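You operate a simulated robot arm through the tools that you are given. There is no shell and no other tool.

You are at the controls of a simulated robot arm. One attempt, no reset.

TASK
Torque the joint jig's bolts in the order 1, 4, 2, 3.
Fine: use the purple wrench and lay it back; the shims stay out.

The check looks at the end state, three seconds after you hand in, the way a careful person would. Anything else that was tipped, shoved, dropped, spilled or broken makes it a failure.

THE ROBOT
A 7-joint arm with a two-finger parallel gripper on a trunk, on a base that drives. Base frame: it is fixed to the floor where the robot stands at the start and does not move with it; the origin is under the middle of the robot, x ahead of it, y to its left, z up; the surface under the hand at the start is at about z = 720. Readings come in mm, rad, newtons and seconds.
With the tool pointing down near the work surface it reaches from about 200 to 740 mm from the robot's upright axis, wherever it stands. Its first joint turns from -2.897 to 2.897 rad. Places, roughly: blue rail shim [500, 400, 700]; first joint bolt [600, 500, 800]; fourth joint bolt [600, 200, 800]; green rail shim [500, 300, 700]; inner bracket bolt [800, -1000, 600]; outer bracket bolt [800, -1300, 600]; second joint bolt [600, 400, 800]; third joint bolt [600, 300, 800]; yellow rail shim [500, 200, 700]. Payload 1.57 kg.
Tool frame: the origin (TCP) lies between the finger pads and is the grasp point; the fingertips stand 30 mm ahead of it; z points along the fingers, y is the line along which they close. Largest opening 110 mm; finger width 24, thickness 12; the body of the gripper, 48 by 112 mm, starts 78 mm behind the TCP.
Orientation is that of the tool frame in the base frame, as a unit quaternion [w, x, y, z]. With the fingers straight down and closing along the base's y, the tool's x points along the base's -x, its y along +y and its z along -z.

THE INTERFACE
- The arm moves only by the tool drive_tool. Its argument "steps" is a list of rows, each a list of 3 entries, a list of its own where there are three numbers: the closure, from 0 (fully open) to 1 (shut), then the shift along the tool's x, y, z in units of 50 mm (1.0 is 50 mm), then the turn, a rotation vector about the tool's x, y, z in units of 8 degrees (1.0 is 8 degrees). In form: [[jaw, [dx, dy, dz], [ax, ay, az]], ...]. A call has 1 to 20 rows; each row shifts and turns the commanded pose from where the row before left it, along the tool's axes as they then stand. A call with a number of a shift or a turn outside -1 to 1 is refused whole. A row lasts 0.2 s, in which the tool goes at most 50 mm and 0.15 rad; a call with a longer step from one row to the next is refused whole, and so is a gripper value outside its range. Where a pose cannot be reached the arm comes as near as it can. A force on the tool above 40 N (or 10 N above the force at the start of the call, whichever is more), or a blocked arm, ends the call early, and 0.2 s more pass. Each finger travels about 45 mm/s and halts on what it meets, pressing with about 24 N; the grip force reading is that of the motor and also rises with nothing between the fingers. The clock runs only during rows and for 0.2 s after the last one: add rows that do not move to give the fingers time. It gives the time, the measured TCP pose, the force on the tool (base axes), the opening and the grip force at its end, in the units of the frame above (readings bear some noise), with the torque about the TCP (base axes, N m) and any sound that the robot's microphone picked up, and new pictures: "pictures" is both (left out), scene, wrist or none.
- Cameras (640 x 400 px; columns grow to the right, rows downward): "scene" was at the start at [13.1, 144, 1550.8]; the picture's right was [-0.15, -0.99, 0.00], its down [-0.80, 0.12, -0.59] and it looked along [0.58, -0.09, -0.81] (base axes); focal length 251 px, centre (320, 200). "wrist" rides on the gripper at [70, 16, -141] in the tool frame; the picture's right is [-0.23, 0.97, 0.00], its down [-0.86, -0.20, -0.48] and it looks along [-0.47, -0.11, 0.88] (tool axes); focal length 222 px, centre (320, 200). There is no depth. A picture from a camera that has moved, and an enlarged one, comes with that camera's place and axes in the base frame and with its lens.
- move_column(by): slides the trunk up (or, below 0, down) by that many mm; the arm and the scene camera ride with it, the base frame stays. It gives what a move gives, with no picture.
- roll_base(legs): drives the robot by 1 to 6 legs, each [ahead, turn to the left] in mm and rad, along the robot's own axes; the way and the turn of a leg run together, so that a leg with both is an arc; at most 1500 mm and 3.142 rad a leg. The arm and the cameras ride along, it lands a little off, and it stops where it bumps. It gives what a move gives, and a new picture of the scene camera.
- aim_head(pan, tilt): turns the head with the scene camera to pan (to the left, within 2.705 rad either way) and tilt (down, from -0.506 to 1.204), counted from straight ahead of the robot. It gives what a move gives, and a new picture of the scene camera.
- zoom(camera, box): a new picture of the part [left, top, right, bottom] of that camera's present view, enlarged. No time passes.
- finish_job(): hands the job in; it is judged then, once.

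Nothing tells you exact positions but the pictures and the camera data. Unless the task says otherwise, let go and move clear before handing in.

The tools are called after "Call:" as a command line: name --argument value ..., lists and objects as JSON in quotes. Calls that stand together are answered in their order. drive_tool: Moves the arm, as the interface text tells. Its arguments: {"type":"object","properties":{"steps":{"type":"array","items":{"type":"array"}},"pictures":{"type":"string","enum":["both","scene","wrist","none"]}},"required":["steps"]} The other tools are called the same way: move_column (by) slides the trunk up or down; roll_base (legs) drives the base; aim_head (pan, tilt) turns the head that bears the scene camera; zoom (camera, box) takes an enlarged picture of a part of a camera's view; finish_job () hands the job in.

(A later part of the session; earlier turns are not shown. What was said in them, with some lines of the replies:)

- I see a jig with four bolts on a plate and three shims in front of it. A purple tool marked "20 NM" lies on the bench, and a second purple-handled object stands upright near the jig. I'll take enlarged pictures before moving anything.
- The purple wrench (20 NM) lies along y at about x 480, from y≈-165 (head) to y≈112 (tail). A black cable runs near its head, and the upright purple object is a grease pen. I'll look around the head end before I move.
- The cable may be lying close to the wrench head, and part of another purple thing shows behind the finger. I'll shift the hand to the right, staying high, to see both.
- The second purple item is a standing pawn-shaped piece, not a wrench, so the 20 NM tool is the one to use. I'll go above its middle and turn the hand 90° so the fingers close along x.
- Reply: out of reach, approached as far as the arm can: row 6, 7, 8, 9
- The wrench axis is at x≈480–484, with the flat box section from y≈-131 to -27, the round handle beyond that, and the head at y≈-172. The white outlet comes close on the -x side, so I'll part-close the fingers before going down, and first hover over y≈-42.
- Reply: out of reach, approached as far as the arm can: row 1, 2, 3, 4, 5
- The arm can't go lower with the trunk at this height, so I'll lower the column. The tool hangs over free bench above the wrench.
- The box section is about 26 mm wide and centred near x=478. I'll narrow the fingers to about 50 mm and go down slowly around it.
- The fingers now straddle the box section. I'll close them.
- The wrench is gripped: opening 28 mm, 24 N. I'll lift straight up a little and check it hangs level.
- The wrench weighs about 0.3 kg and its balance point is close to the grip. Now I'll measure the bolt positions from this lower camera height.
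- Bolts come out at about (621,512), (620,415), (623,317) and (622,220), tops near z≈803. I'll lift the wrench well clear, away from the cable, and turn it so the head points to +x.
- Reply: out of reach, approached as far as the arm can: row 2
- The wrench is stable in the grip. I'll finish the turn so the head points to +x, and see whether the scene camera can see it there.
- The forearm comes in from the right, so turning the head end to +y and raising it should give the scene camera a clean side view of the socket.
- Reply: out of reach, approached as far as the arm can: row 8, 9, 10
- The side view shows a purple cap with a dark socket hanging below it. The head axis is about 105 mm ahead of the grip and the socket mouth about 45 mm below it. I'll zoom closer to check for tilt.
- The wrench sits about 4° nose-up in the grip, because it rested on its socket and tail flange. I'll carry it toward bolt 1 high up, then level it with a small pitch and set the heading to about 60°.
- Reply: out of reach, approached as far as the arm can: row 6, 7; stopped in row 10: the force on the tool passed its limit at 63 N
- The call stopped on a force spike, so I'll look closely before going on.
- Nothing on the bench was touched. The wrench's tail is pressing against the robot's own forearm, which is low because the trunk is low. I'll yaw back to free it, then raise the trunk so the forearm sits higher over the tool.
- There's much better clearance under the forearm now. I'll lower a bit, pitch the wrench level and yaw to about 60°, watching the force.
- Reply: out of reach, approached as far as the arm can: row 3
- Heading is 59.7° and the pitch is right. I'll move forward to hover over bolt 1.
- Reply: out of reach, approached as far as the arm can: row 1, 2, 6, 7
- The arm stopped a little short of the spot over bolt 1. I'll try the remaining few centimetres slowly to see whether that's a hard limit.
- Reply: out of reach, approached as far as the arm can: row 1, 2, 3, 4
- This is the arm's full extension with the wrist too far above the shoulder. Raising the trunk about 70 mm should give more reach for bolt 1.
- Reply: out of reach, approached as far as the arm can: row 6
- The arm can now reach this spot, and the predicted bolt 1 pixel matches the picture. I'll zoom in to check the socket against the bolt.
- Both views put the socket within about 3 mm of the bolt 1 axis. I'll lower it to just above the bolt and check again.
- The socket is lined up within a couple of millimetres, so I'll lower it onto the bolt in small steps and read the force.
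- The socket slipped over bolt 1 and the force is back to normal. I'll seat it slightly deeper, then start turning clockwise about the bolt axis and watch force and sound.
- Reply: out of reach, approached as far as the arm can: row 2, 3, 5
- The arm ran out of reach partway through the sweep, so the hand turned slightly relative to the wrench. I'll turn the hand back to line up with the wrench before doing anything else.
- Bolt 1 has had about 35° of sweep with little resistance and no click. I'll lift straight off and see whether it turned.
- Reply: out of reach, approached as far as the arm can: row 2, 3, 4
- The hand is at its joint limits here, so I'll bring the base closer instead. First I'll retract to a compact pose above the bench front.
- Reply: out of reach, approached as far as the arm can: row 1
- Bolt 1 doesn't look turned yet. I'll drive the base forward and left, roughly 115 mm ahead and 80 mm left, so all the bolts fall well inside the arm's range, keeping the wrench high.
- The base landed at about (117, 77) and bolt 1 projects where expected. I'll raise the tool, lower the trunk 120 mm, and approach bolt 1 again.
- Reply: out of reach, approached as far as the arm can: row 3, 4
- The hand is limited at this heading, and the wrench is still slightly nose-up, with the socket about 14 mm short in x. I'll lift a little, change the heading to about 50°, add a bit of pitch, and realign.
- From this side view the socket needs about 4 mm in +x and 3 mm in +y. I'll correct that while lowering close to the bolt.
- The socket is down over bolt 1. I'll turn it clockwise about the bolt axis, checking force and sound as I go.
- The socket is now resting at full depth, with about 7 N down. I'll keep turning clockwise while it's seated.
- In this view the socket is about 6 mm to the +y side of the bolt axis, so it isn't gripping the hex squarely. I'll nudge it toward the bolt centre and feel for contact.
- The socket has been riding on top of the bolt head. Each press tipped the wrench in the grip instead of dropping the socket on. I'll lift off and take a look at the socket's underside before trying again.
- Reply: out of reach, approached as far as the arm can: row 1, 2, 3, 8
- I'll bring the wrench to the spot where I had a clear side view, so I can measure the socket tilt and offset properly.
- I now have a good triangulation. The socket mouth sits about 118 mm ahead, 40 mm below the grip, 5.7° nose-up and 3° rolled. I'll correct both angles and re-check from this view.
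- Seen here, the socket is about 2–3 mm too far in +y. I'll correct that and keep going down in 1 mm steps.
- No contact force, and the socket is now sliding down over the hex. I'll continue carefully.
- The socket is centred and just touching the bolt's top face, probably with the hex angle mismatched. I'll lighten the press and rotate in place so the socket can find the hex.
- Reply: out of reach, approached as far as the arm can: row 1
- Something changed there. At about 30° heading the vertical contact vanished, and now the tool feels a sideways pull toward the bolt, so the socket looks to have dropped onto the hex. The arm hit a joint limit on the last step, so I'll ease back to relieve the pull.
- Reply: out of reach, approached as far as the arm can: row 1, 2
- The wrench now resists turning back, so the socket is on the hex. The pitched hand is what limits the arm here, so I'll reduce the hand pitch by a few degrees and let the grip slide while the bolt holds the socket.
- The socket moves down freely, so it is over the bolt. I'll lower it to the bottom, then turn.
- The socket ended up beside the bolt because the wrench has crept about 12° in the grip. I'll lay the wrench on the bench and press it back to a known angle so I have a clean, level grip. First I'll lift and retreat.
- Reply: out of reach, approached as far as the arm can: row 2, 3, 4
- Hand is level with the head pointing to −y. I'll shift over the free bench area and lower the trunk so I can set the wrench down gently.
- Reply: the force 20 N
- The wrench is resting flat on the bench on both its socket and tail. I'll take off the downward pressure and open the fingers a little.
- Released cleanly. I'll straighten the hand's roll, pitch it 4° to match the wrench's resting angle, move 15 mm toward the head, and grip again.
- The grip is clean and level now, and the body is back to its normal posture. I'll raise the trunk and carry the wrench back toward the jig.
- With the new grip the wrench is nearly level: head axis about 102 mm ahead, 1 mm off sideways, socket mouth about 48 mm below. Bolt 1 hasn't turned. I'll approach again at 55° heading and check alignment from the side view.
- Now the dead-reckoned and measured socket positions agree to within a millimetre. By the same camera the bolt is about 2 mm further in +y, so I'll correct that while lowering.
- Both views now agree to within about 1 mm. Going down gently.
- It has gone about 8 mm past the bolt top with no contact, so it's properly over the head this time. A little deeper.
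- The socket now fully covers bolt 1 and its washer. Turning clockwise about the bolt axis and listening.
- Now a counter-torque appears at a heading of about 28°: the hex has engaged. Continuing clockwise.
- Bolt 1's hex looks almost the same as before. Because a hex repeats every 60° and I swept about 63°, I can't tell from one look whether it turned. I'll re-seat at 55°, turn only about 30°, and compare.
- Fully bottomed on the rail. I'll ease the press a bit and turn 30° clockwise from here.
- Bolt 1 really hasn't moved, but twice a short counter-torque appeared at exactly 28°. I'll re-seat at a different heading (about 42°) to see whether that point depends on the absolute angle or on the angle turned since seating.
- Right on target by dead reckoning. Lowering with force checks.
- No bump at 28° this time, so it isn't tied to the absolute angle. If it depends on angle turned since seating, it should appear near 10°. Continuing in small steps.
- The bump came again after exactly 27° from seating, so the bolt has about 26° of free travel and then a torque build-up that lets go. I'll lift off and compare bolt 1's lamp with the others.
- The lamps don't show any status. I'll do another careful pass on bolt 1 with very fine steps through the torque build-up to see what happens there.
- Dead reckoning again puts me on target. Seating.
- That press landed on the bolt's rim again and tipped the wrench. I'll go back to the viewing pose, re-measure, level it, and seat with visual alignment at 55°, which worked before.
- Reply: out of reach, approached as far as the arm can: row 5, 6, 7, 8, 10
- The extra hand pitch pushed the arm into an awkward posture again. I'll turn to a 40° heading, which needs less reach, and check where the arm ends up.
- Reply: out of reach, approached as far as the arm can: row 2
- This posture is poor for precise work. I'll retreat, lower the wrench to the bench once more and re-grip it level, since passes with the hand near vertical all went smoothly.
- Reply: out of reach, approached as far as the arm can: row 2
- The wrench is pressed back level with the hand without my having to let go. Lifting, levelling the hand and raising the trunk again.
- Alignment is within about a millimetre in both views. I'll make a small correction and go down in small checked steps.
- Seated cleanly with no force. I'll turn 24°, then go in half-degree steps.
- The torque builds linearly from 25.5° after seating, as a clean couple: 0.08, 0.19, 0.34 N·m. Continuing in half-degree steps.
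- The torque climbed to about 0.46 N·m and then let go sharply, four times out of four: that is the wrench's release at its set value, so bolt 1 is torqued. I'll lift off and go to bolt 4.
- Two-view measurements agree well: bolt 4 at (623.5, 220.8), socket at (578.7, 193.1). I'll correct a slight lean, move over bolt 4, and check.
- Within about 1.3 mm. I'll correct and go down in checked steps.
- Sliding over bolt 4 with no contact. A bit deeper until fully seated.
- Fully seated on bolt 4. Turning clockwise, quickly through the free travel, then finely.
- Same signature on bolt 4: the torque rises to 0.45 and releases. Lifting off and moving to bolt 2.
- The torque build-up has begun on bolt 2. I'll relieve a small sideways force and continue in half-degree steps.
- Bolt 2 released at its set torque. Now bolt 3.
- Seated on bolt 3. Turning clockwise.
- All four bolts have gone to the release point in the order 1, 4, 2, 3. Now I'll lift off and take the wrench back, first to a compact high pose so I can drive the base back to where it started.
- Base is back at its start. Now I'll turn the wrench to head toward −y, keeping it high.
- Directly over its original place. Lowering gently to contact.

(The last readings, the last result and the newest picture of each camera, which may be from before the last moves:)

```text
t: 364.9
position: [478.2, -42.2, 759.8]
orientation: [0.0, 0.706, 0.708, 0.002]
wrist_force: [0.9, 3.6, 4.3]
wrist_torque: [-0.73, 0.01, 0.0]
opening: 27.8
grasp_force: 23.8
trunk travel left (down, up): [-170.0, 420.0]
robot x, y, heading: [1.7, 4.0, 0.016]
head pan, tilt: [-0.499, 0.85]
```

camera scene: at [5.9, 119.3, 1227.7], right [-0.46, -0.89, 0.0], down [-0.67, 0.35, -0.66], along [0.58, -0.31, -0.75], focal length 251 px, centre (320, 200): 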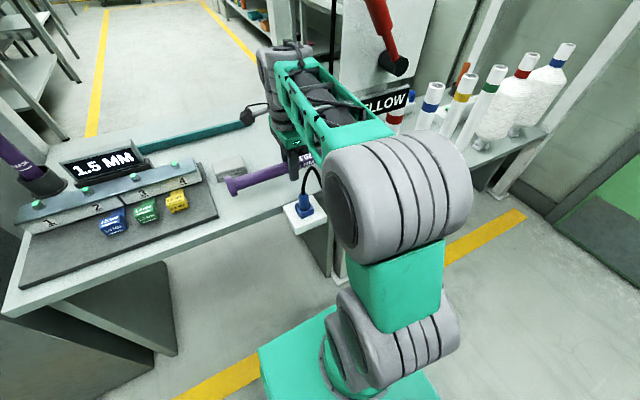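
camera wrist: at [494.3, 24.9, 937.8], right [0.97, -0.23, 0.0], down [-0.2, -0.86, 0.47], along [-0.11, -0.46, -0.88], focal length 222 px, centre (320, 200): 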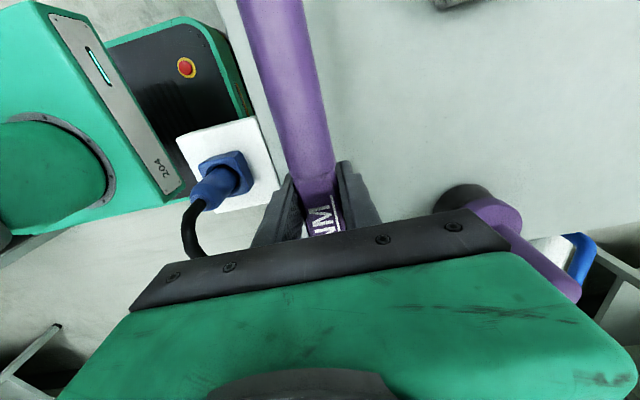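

Call:
drive_tool --steps '[[1, [0, 0, 0.03], [0, 0, 0]], [1, [0, 0, 0], [0, 0, 0]]]' --pictures "none"

Call:
drive_tool --steps '[[1, [0, 0, 0.03], [0, 0, 0]], [1, [0, 0, 0], [0, 0, 0]]]' --pictures "none"

Call:
zoom --camera "scene" --box '[210, 130, 330, 220]'

```text
t: 365.5
position: [478.4, -42.2, 758.1]
orientation: [-0.002, 0.707, 0.707, 0.001]
wrist_force: [0.7, 2.9, 3.8]
wrist_torque: [-0.73, 0.08, -0.03]
opening: 28.2
grasp_force: 23.6
trunk travel left (down, up): [-170.0, 420.0]
robot x, y, heading: [-2.0, 1.5, 0.019]
head pan, tilt: [-0.499, 0.85]
```

```text
t: 366.1
position: [477.9, -40.9, 755.3]
orientation: [-0.001, 0.707, 0.707, 0.002]
wrist_force: [-0.7, 2.8, 3.2]
wrist_torque: [-0.62, 0.02, -0.07]
opening: 27.9
grasp_force: 23.9
trunk travel left (down, up): [-170.0, 420.0]
robot x, y, heading: [-0.4, -2.4, 0.022]
head pan, tilt: [-0.499, 0.85]
```

```text
4.44 times, centred on (270, 175) of scene
camera zoom: at [5.4, 119.7, 1227.6], right [-0.46, -0.89, 0.0], down [-0.67, 0.35, -0.66], along [0.58, -0.31, -0.75], focal length 1115 px, centre (542, 311)
```

zoom: 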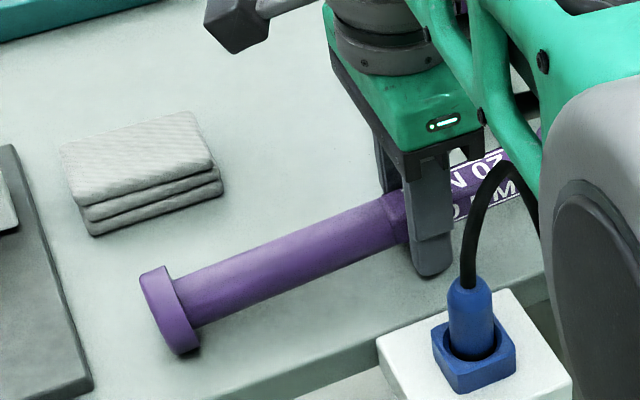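

Call:
drive_tool --steps '[[1, [0, 0, 0.03], [0, 0, 0]], [1, [0, 0, 0], [0, 0, 0]]]' --pictures "none"

Call:
drive_tool --steps '[[1, [0, 0, 0.03], [0, 0, 0]], [1, [0, 0, 0], [0, 0, 0]]]' --pictures "none"

```text
t: 366.7
position: [478.0, -42.8, 753.8]
orientation: [0.0, 0.707, 0.707, 0.001]
wrist_force: [-0.7, 4.6, 4.3]
wrist_torque: [-0.75, 0.02, -0.06]
opening: 28.0
grasp_force: 24.5
trunk travel left (down, up): [-170.0, 420.0]
robot x, y, heading: [-4.1, 5.5, 0.016]
head pan, tilt: [-0.499, 0.85]
```

```text
t: 367.3
position: [478.3, -43.6, 753.6]
orientation: [0.0, 0.707, 0.707, 0.003]
wrist_force: [1.0, 5.4, 19.4]
wrist_torque: [-0.05, 0.19, -0.05]
opening: 27.8
grasp_force: 23.7
trunk travel left (down, up): [-170.0, 420.0]
robot x, y, heading: [0.5, 1.7, 0.017]
head pan, tilt: [-0.499, 0.85]
```

Both ends now rest on the bench. I'll take off the pressure and open the fingers slowly.

Call:
drive_tool --steps '[[1, [0, 0, -0.03], [0, 0, 0]], [1, [0, 0, 0], [0, 0, 0]], [0.72, [0, 0, 0], [0, 0, 0]], [0.66, [0, 0, 0], [0, 0, 0]], [0.6, [0, 0, 0], [0, 0, 0]], [0.55, [0, 0, 0], [0, 0, 0]], [0.55, [0, 0, 0], [0, 0, 0]]]' --pictures "both"

Call:
zoom --camera "wrist" --box '[200, 100, 440, 250]'

```text
t: 368.9
position: [479.4, -43.5, 754.0]
orientation: [-0.001, 0.707, 0.707, 0.001]
wrist_force: [0.1, -0.3, -0.3]
wrist_torque: [0.0, 0.01, 0.01]
opening: 49.5
grasp_force: 0.1
trunk travel left (down, up): [-170.0, 420.0]
robot x, y, heading: [-1.7, 1.0, 0.016]
head pan, tilt: [-0.499, 0.85]
camera scene: at [5.6, 119.4, 1227.6], right [-0.46, -0.89, 0.0], down [-0.67, 0.35, -0.66], along [0.58, -0.31, -0.75], focal length 251 px, centre (320, 200)
camera wrist: at [494.2, 24.4, 895.8], right [0.97, -0.23, 0.0], down [-0.2, -0.86, 0.47], along [-0.11, -0.46, -0.88], focal length 222 px, centre (320, 200)
```

scene: 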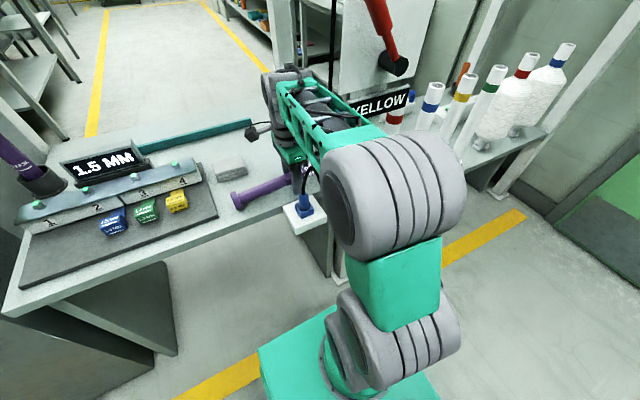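
wrist: 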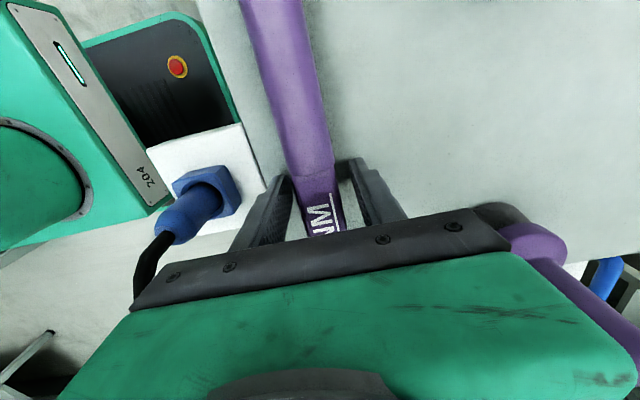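

```text
2.67 times, centred on (320, 175) of wrist
camera zoom: at [494.2, 24.4, 895.8], right [0.97, -0.23, 0.0], down [-0.2, -0.86, 0.47], along [-0.11, -0.46, -0.88], focal length 592 px, centre (320, 267)
```

zoom: 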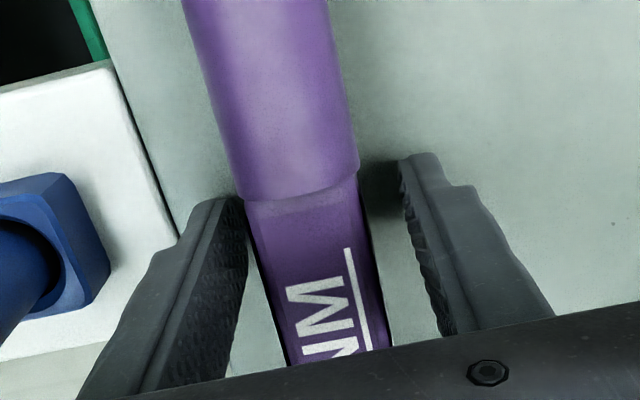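

The wrench lies as it did at the start. Raising the hand straight up and clear.

Call:
drive_tool --steps '[[0.55, [0, 0, -0.2], [0, 0, 0]], [0.55, [0, 0, -0.4], [0, 0, 0]], [0.55, [0, 0, -0.6], [0, 0, 0]], [0.55, [0, 0, -0.8], [0, 0, 0]], [0.55, [0, 0, -0.8], [0, 0, 0]], [0.55, [0, 0, -0.8], [0, 0, 0]], [0.55, [0, 0, 0], [0, 0, 0]]]' --pictures "wrist"

Call:
move_column --by 150

Call:
drive_tool --steps '[[0.55, [0, 0, 0], [0, 0, 0]]]' --pictures "both"

```text
t: 370.5
position: [478.0, -42.1, 935.0]
orientation: [-0.001, 0.707, 0.707, 0.001]
wrist_force: [0.8, -0.1, 0.0]
wrist_torque: [0.02, -0.03, -0.03]
opening: 49.6
grasp_force: 0.0
trunk travel left (down, up): [-170.0, 420.0]
robot x, y, heading: [0.3, 0.3, 0.016]
head pan, tilt: [-0.499, 0.85]
camera wrist: at [493.3, 26.5, 1077.3], right [0.97, -0.23, 0.0], down [-0.2, -0.86, 0.47], along [-0.11, -0.46, -0.88], focal length 222 px, centre (320, 200)
```

wrist: 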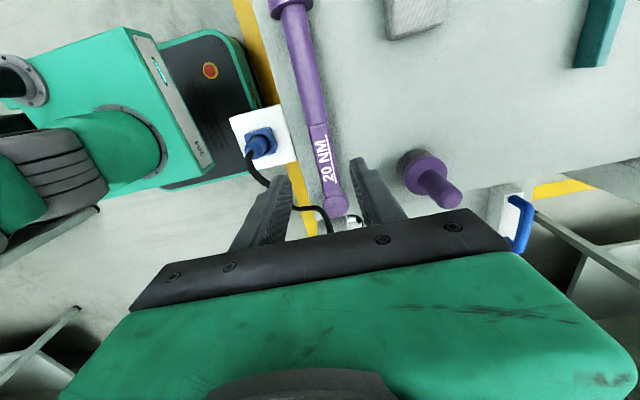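

```text
t: 372.3
position: [476.5, -41.4, 1085.1]
orientation: [-0.001, 0.707, 0.707, 0.001]
wrist_force: [0.0, -0.5, -0.2]
wrist_torque: [0.0, -0.03, 0.01]
opening: 49.8
grasp_force: 0.1
trunk travel left (down, up): [-320.0, 270.0]
robot x, y, heading: [-2.7, 4.3, 0.011]
head pan, tilt: [-0.499, 0.85]
```

```text
t: 372.7
position: [477.1, -40.8, 1085.1]
orientation: [0.0, 0.707, 0.707, 0.001]
wrist_force: [-0.1, 1.0, 0.5]
wrist_torque: [0.01, -0.02, 0.0]
opening: 49.5
grasp_force: 0.2
trunk travel left (down, up): [-320.0, 270.0]
robot x, y, heading: [-1.2, -1.9, 0.022]
head pan, tilt: [-0.499, 0.85]
camera scene: at [5.7, 119.4, 1377.6], right [-0.46, -0.89, 0.0], down [-0.67, 0.35, -0.66], along [0.58, -0.31, -0.75], focal length 251 px, centre (320, 200)
camera wrist: at [493.4, 26.5, 1227.1], right [0.97, -0.23, 0.0], down [-0.2, -0.86, 0.47], along [-0.11, -0.46, -0.88], focal length 222 px, centre (320, 200)
```

scene: 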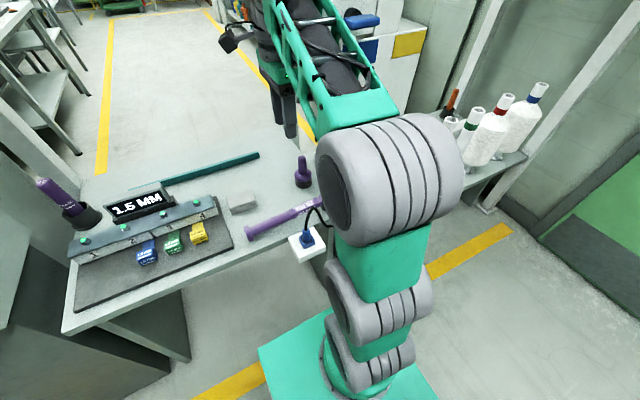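
wrist: 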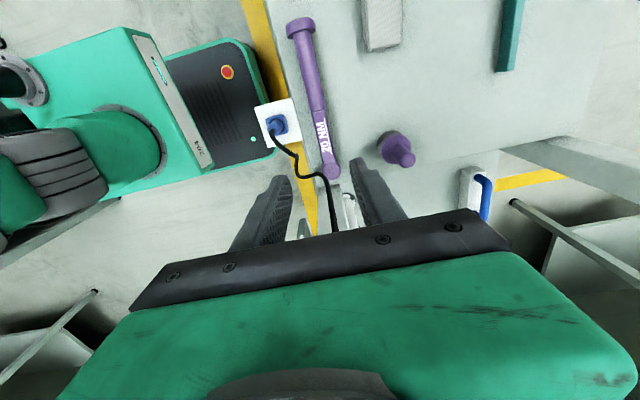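

Call:
zoom --camera "scene" --box '[60, 180, 240, 290]'

Call:
aim_head --pan -0.15 --tilt 0.941

Call:
zoom --camera "scene" --box '[160, 140, 360, 265]'

```text
3.56 times, centred on (150, 235) of scene
camera zoom: at [5.7, 119.4, 1377.6], right [-0.46, -0.89, 0.0], down [-0.67, 0.35, -0.66], along [0.58, -0.31, -0.75], focal length 892 px, centre (924, 76)
```

zoom: 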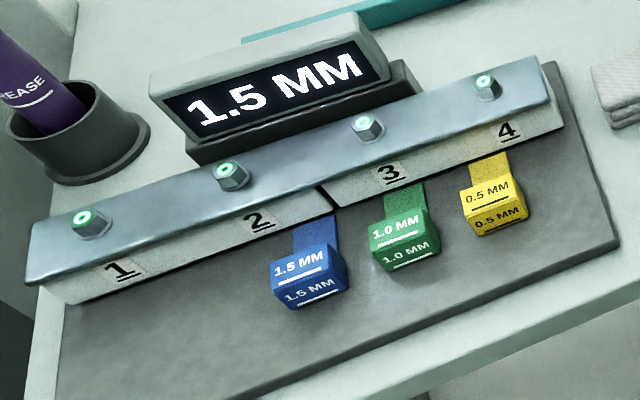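

```text
t: 373.5
position: [478.6, -41.1, 1085.0]
orientation: [-0.001, 0.708, 0.707, 0.001]
wrist_force: [0.1, 0.1, 0.6]
wrist_torque: [0.02, 0.01, -0.03]
opening: 49.7
grasp_force: 0.0
trunk travel left (down, up): [-320.0, 270.0]
robot x, y, heading: [-2.9, 2.8, 0.02]
head pan, tilt: [-0.15, 0.941]
camera scene: at [9.0, 145.9, 1370.8], right [-0.13, -0.99, 0.0], down [-0.8, 0.11, -0.59], along [0.58, -0.08, -0.81], focal length 251 px, centre (320, 200)
```

scene: 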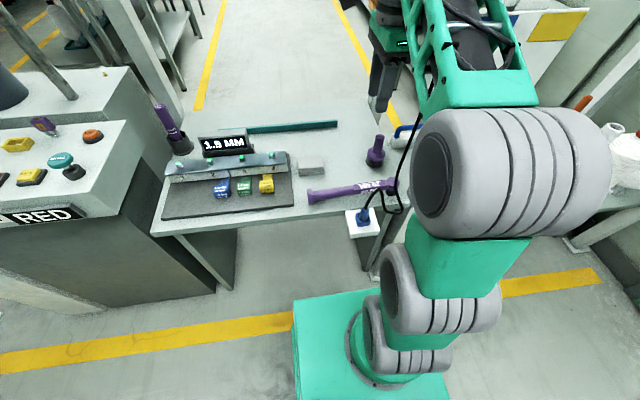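

```text
3.20 times, centred on (260, 202) of scene
camera zoom: at [9.0, 145.9, 1370.8], right [-0.13, -0.99, 0.0], down [-0.8, 0.11, -0.59], along [0.58, -0.08, -0.81], focal length 803 px, centre (512, 192)
```

zoom: 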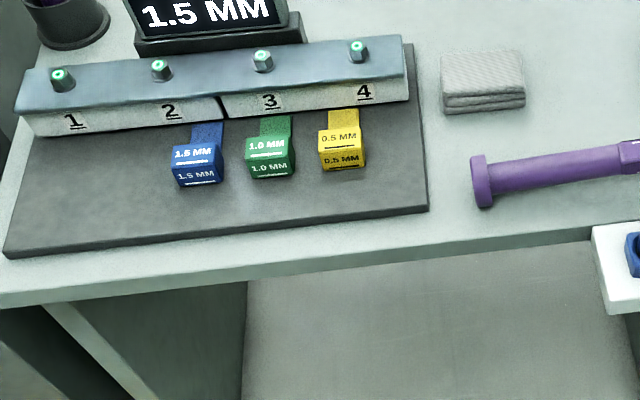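

All four bolts reached the wrench's release point in the order 1, 4, 2, 3. The wrench is back where it lay, the shims are untouched and out, and the hand is clear, so I'm handing in.

Call:
finish_job

```text
The job is handed in.
```

I turned all four jig bolts with the purple wrench in the order 1, 4, 2, 3, laid the wrench back where it was, and handed the job in. I can't fully confirm the torque, because the microphone never reported a click.

- **Torque:** on every bolt the resistance rose to about 0.45 N·m and then let go sharply. I took that as the wrench releasing at its set value. No lamp or display changed to confirm it, and the bolt heads did not visibly turn.
- **Bolt 1:** it took several tries to seat the socket properly, so bolt 1 went to the release point four times, all before I touched bolt 4. Bolts 4, 2 and 3 were each done once.
- **Setting the wrench down:** the wrench kept tipping in the grip, so I set it down on a free patch of the bench twice to straighten it.
- **Everything else:** the shims stayed out. In the last pictures the jig, cable, plug and other items on the bench look the way they did at the start. The robot is back at its starting spot with the hand raised clear.
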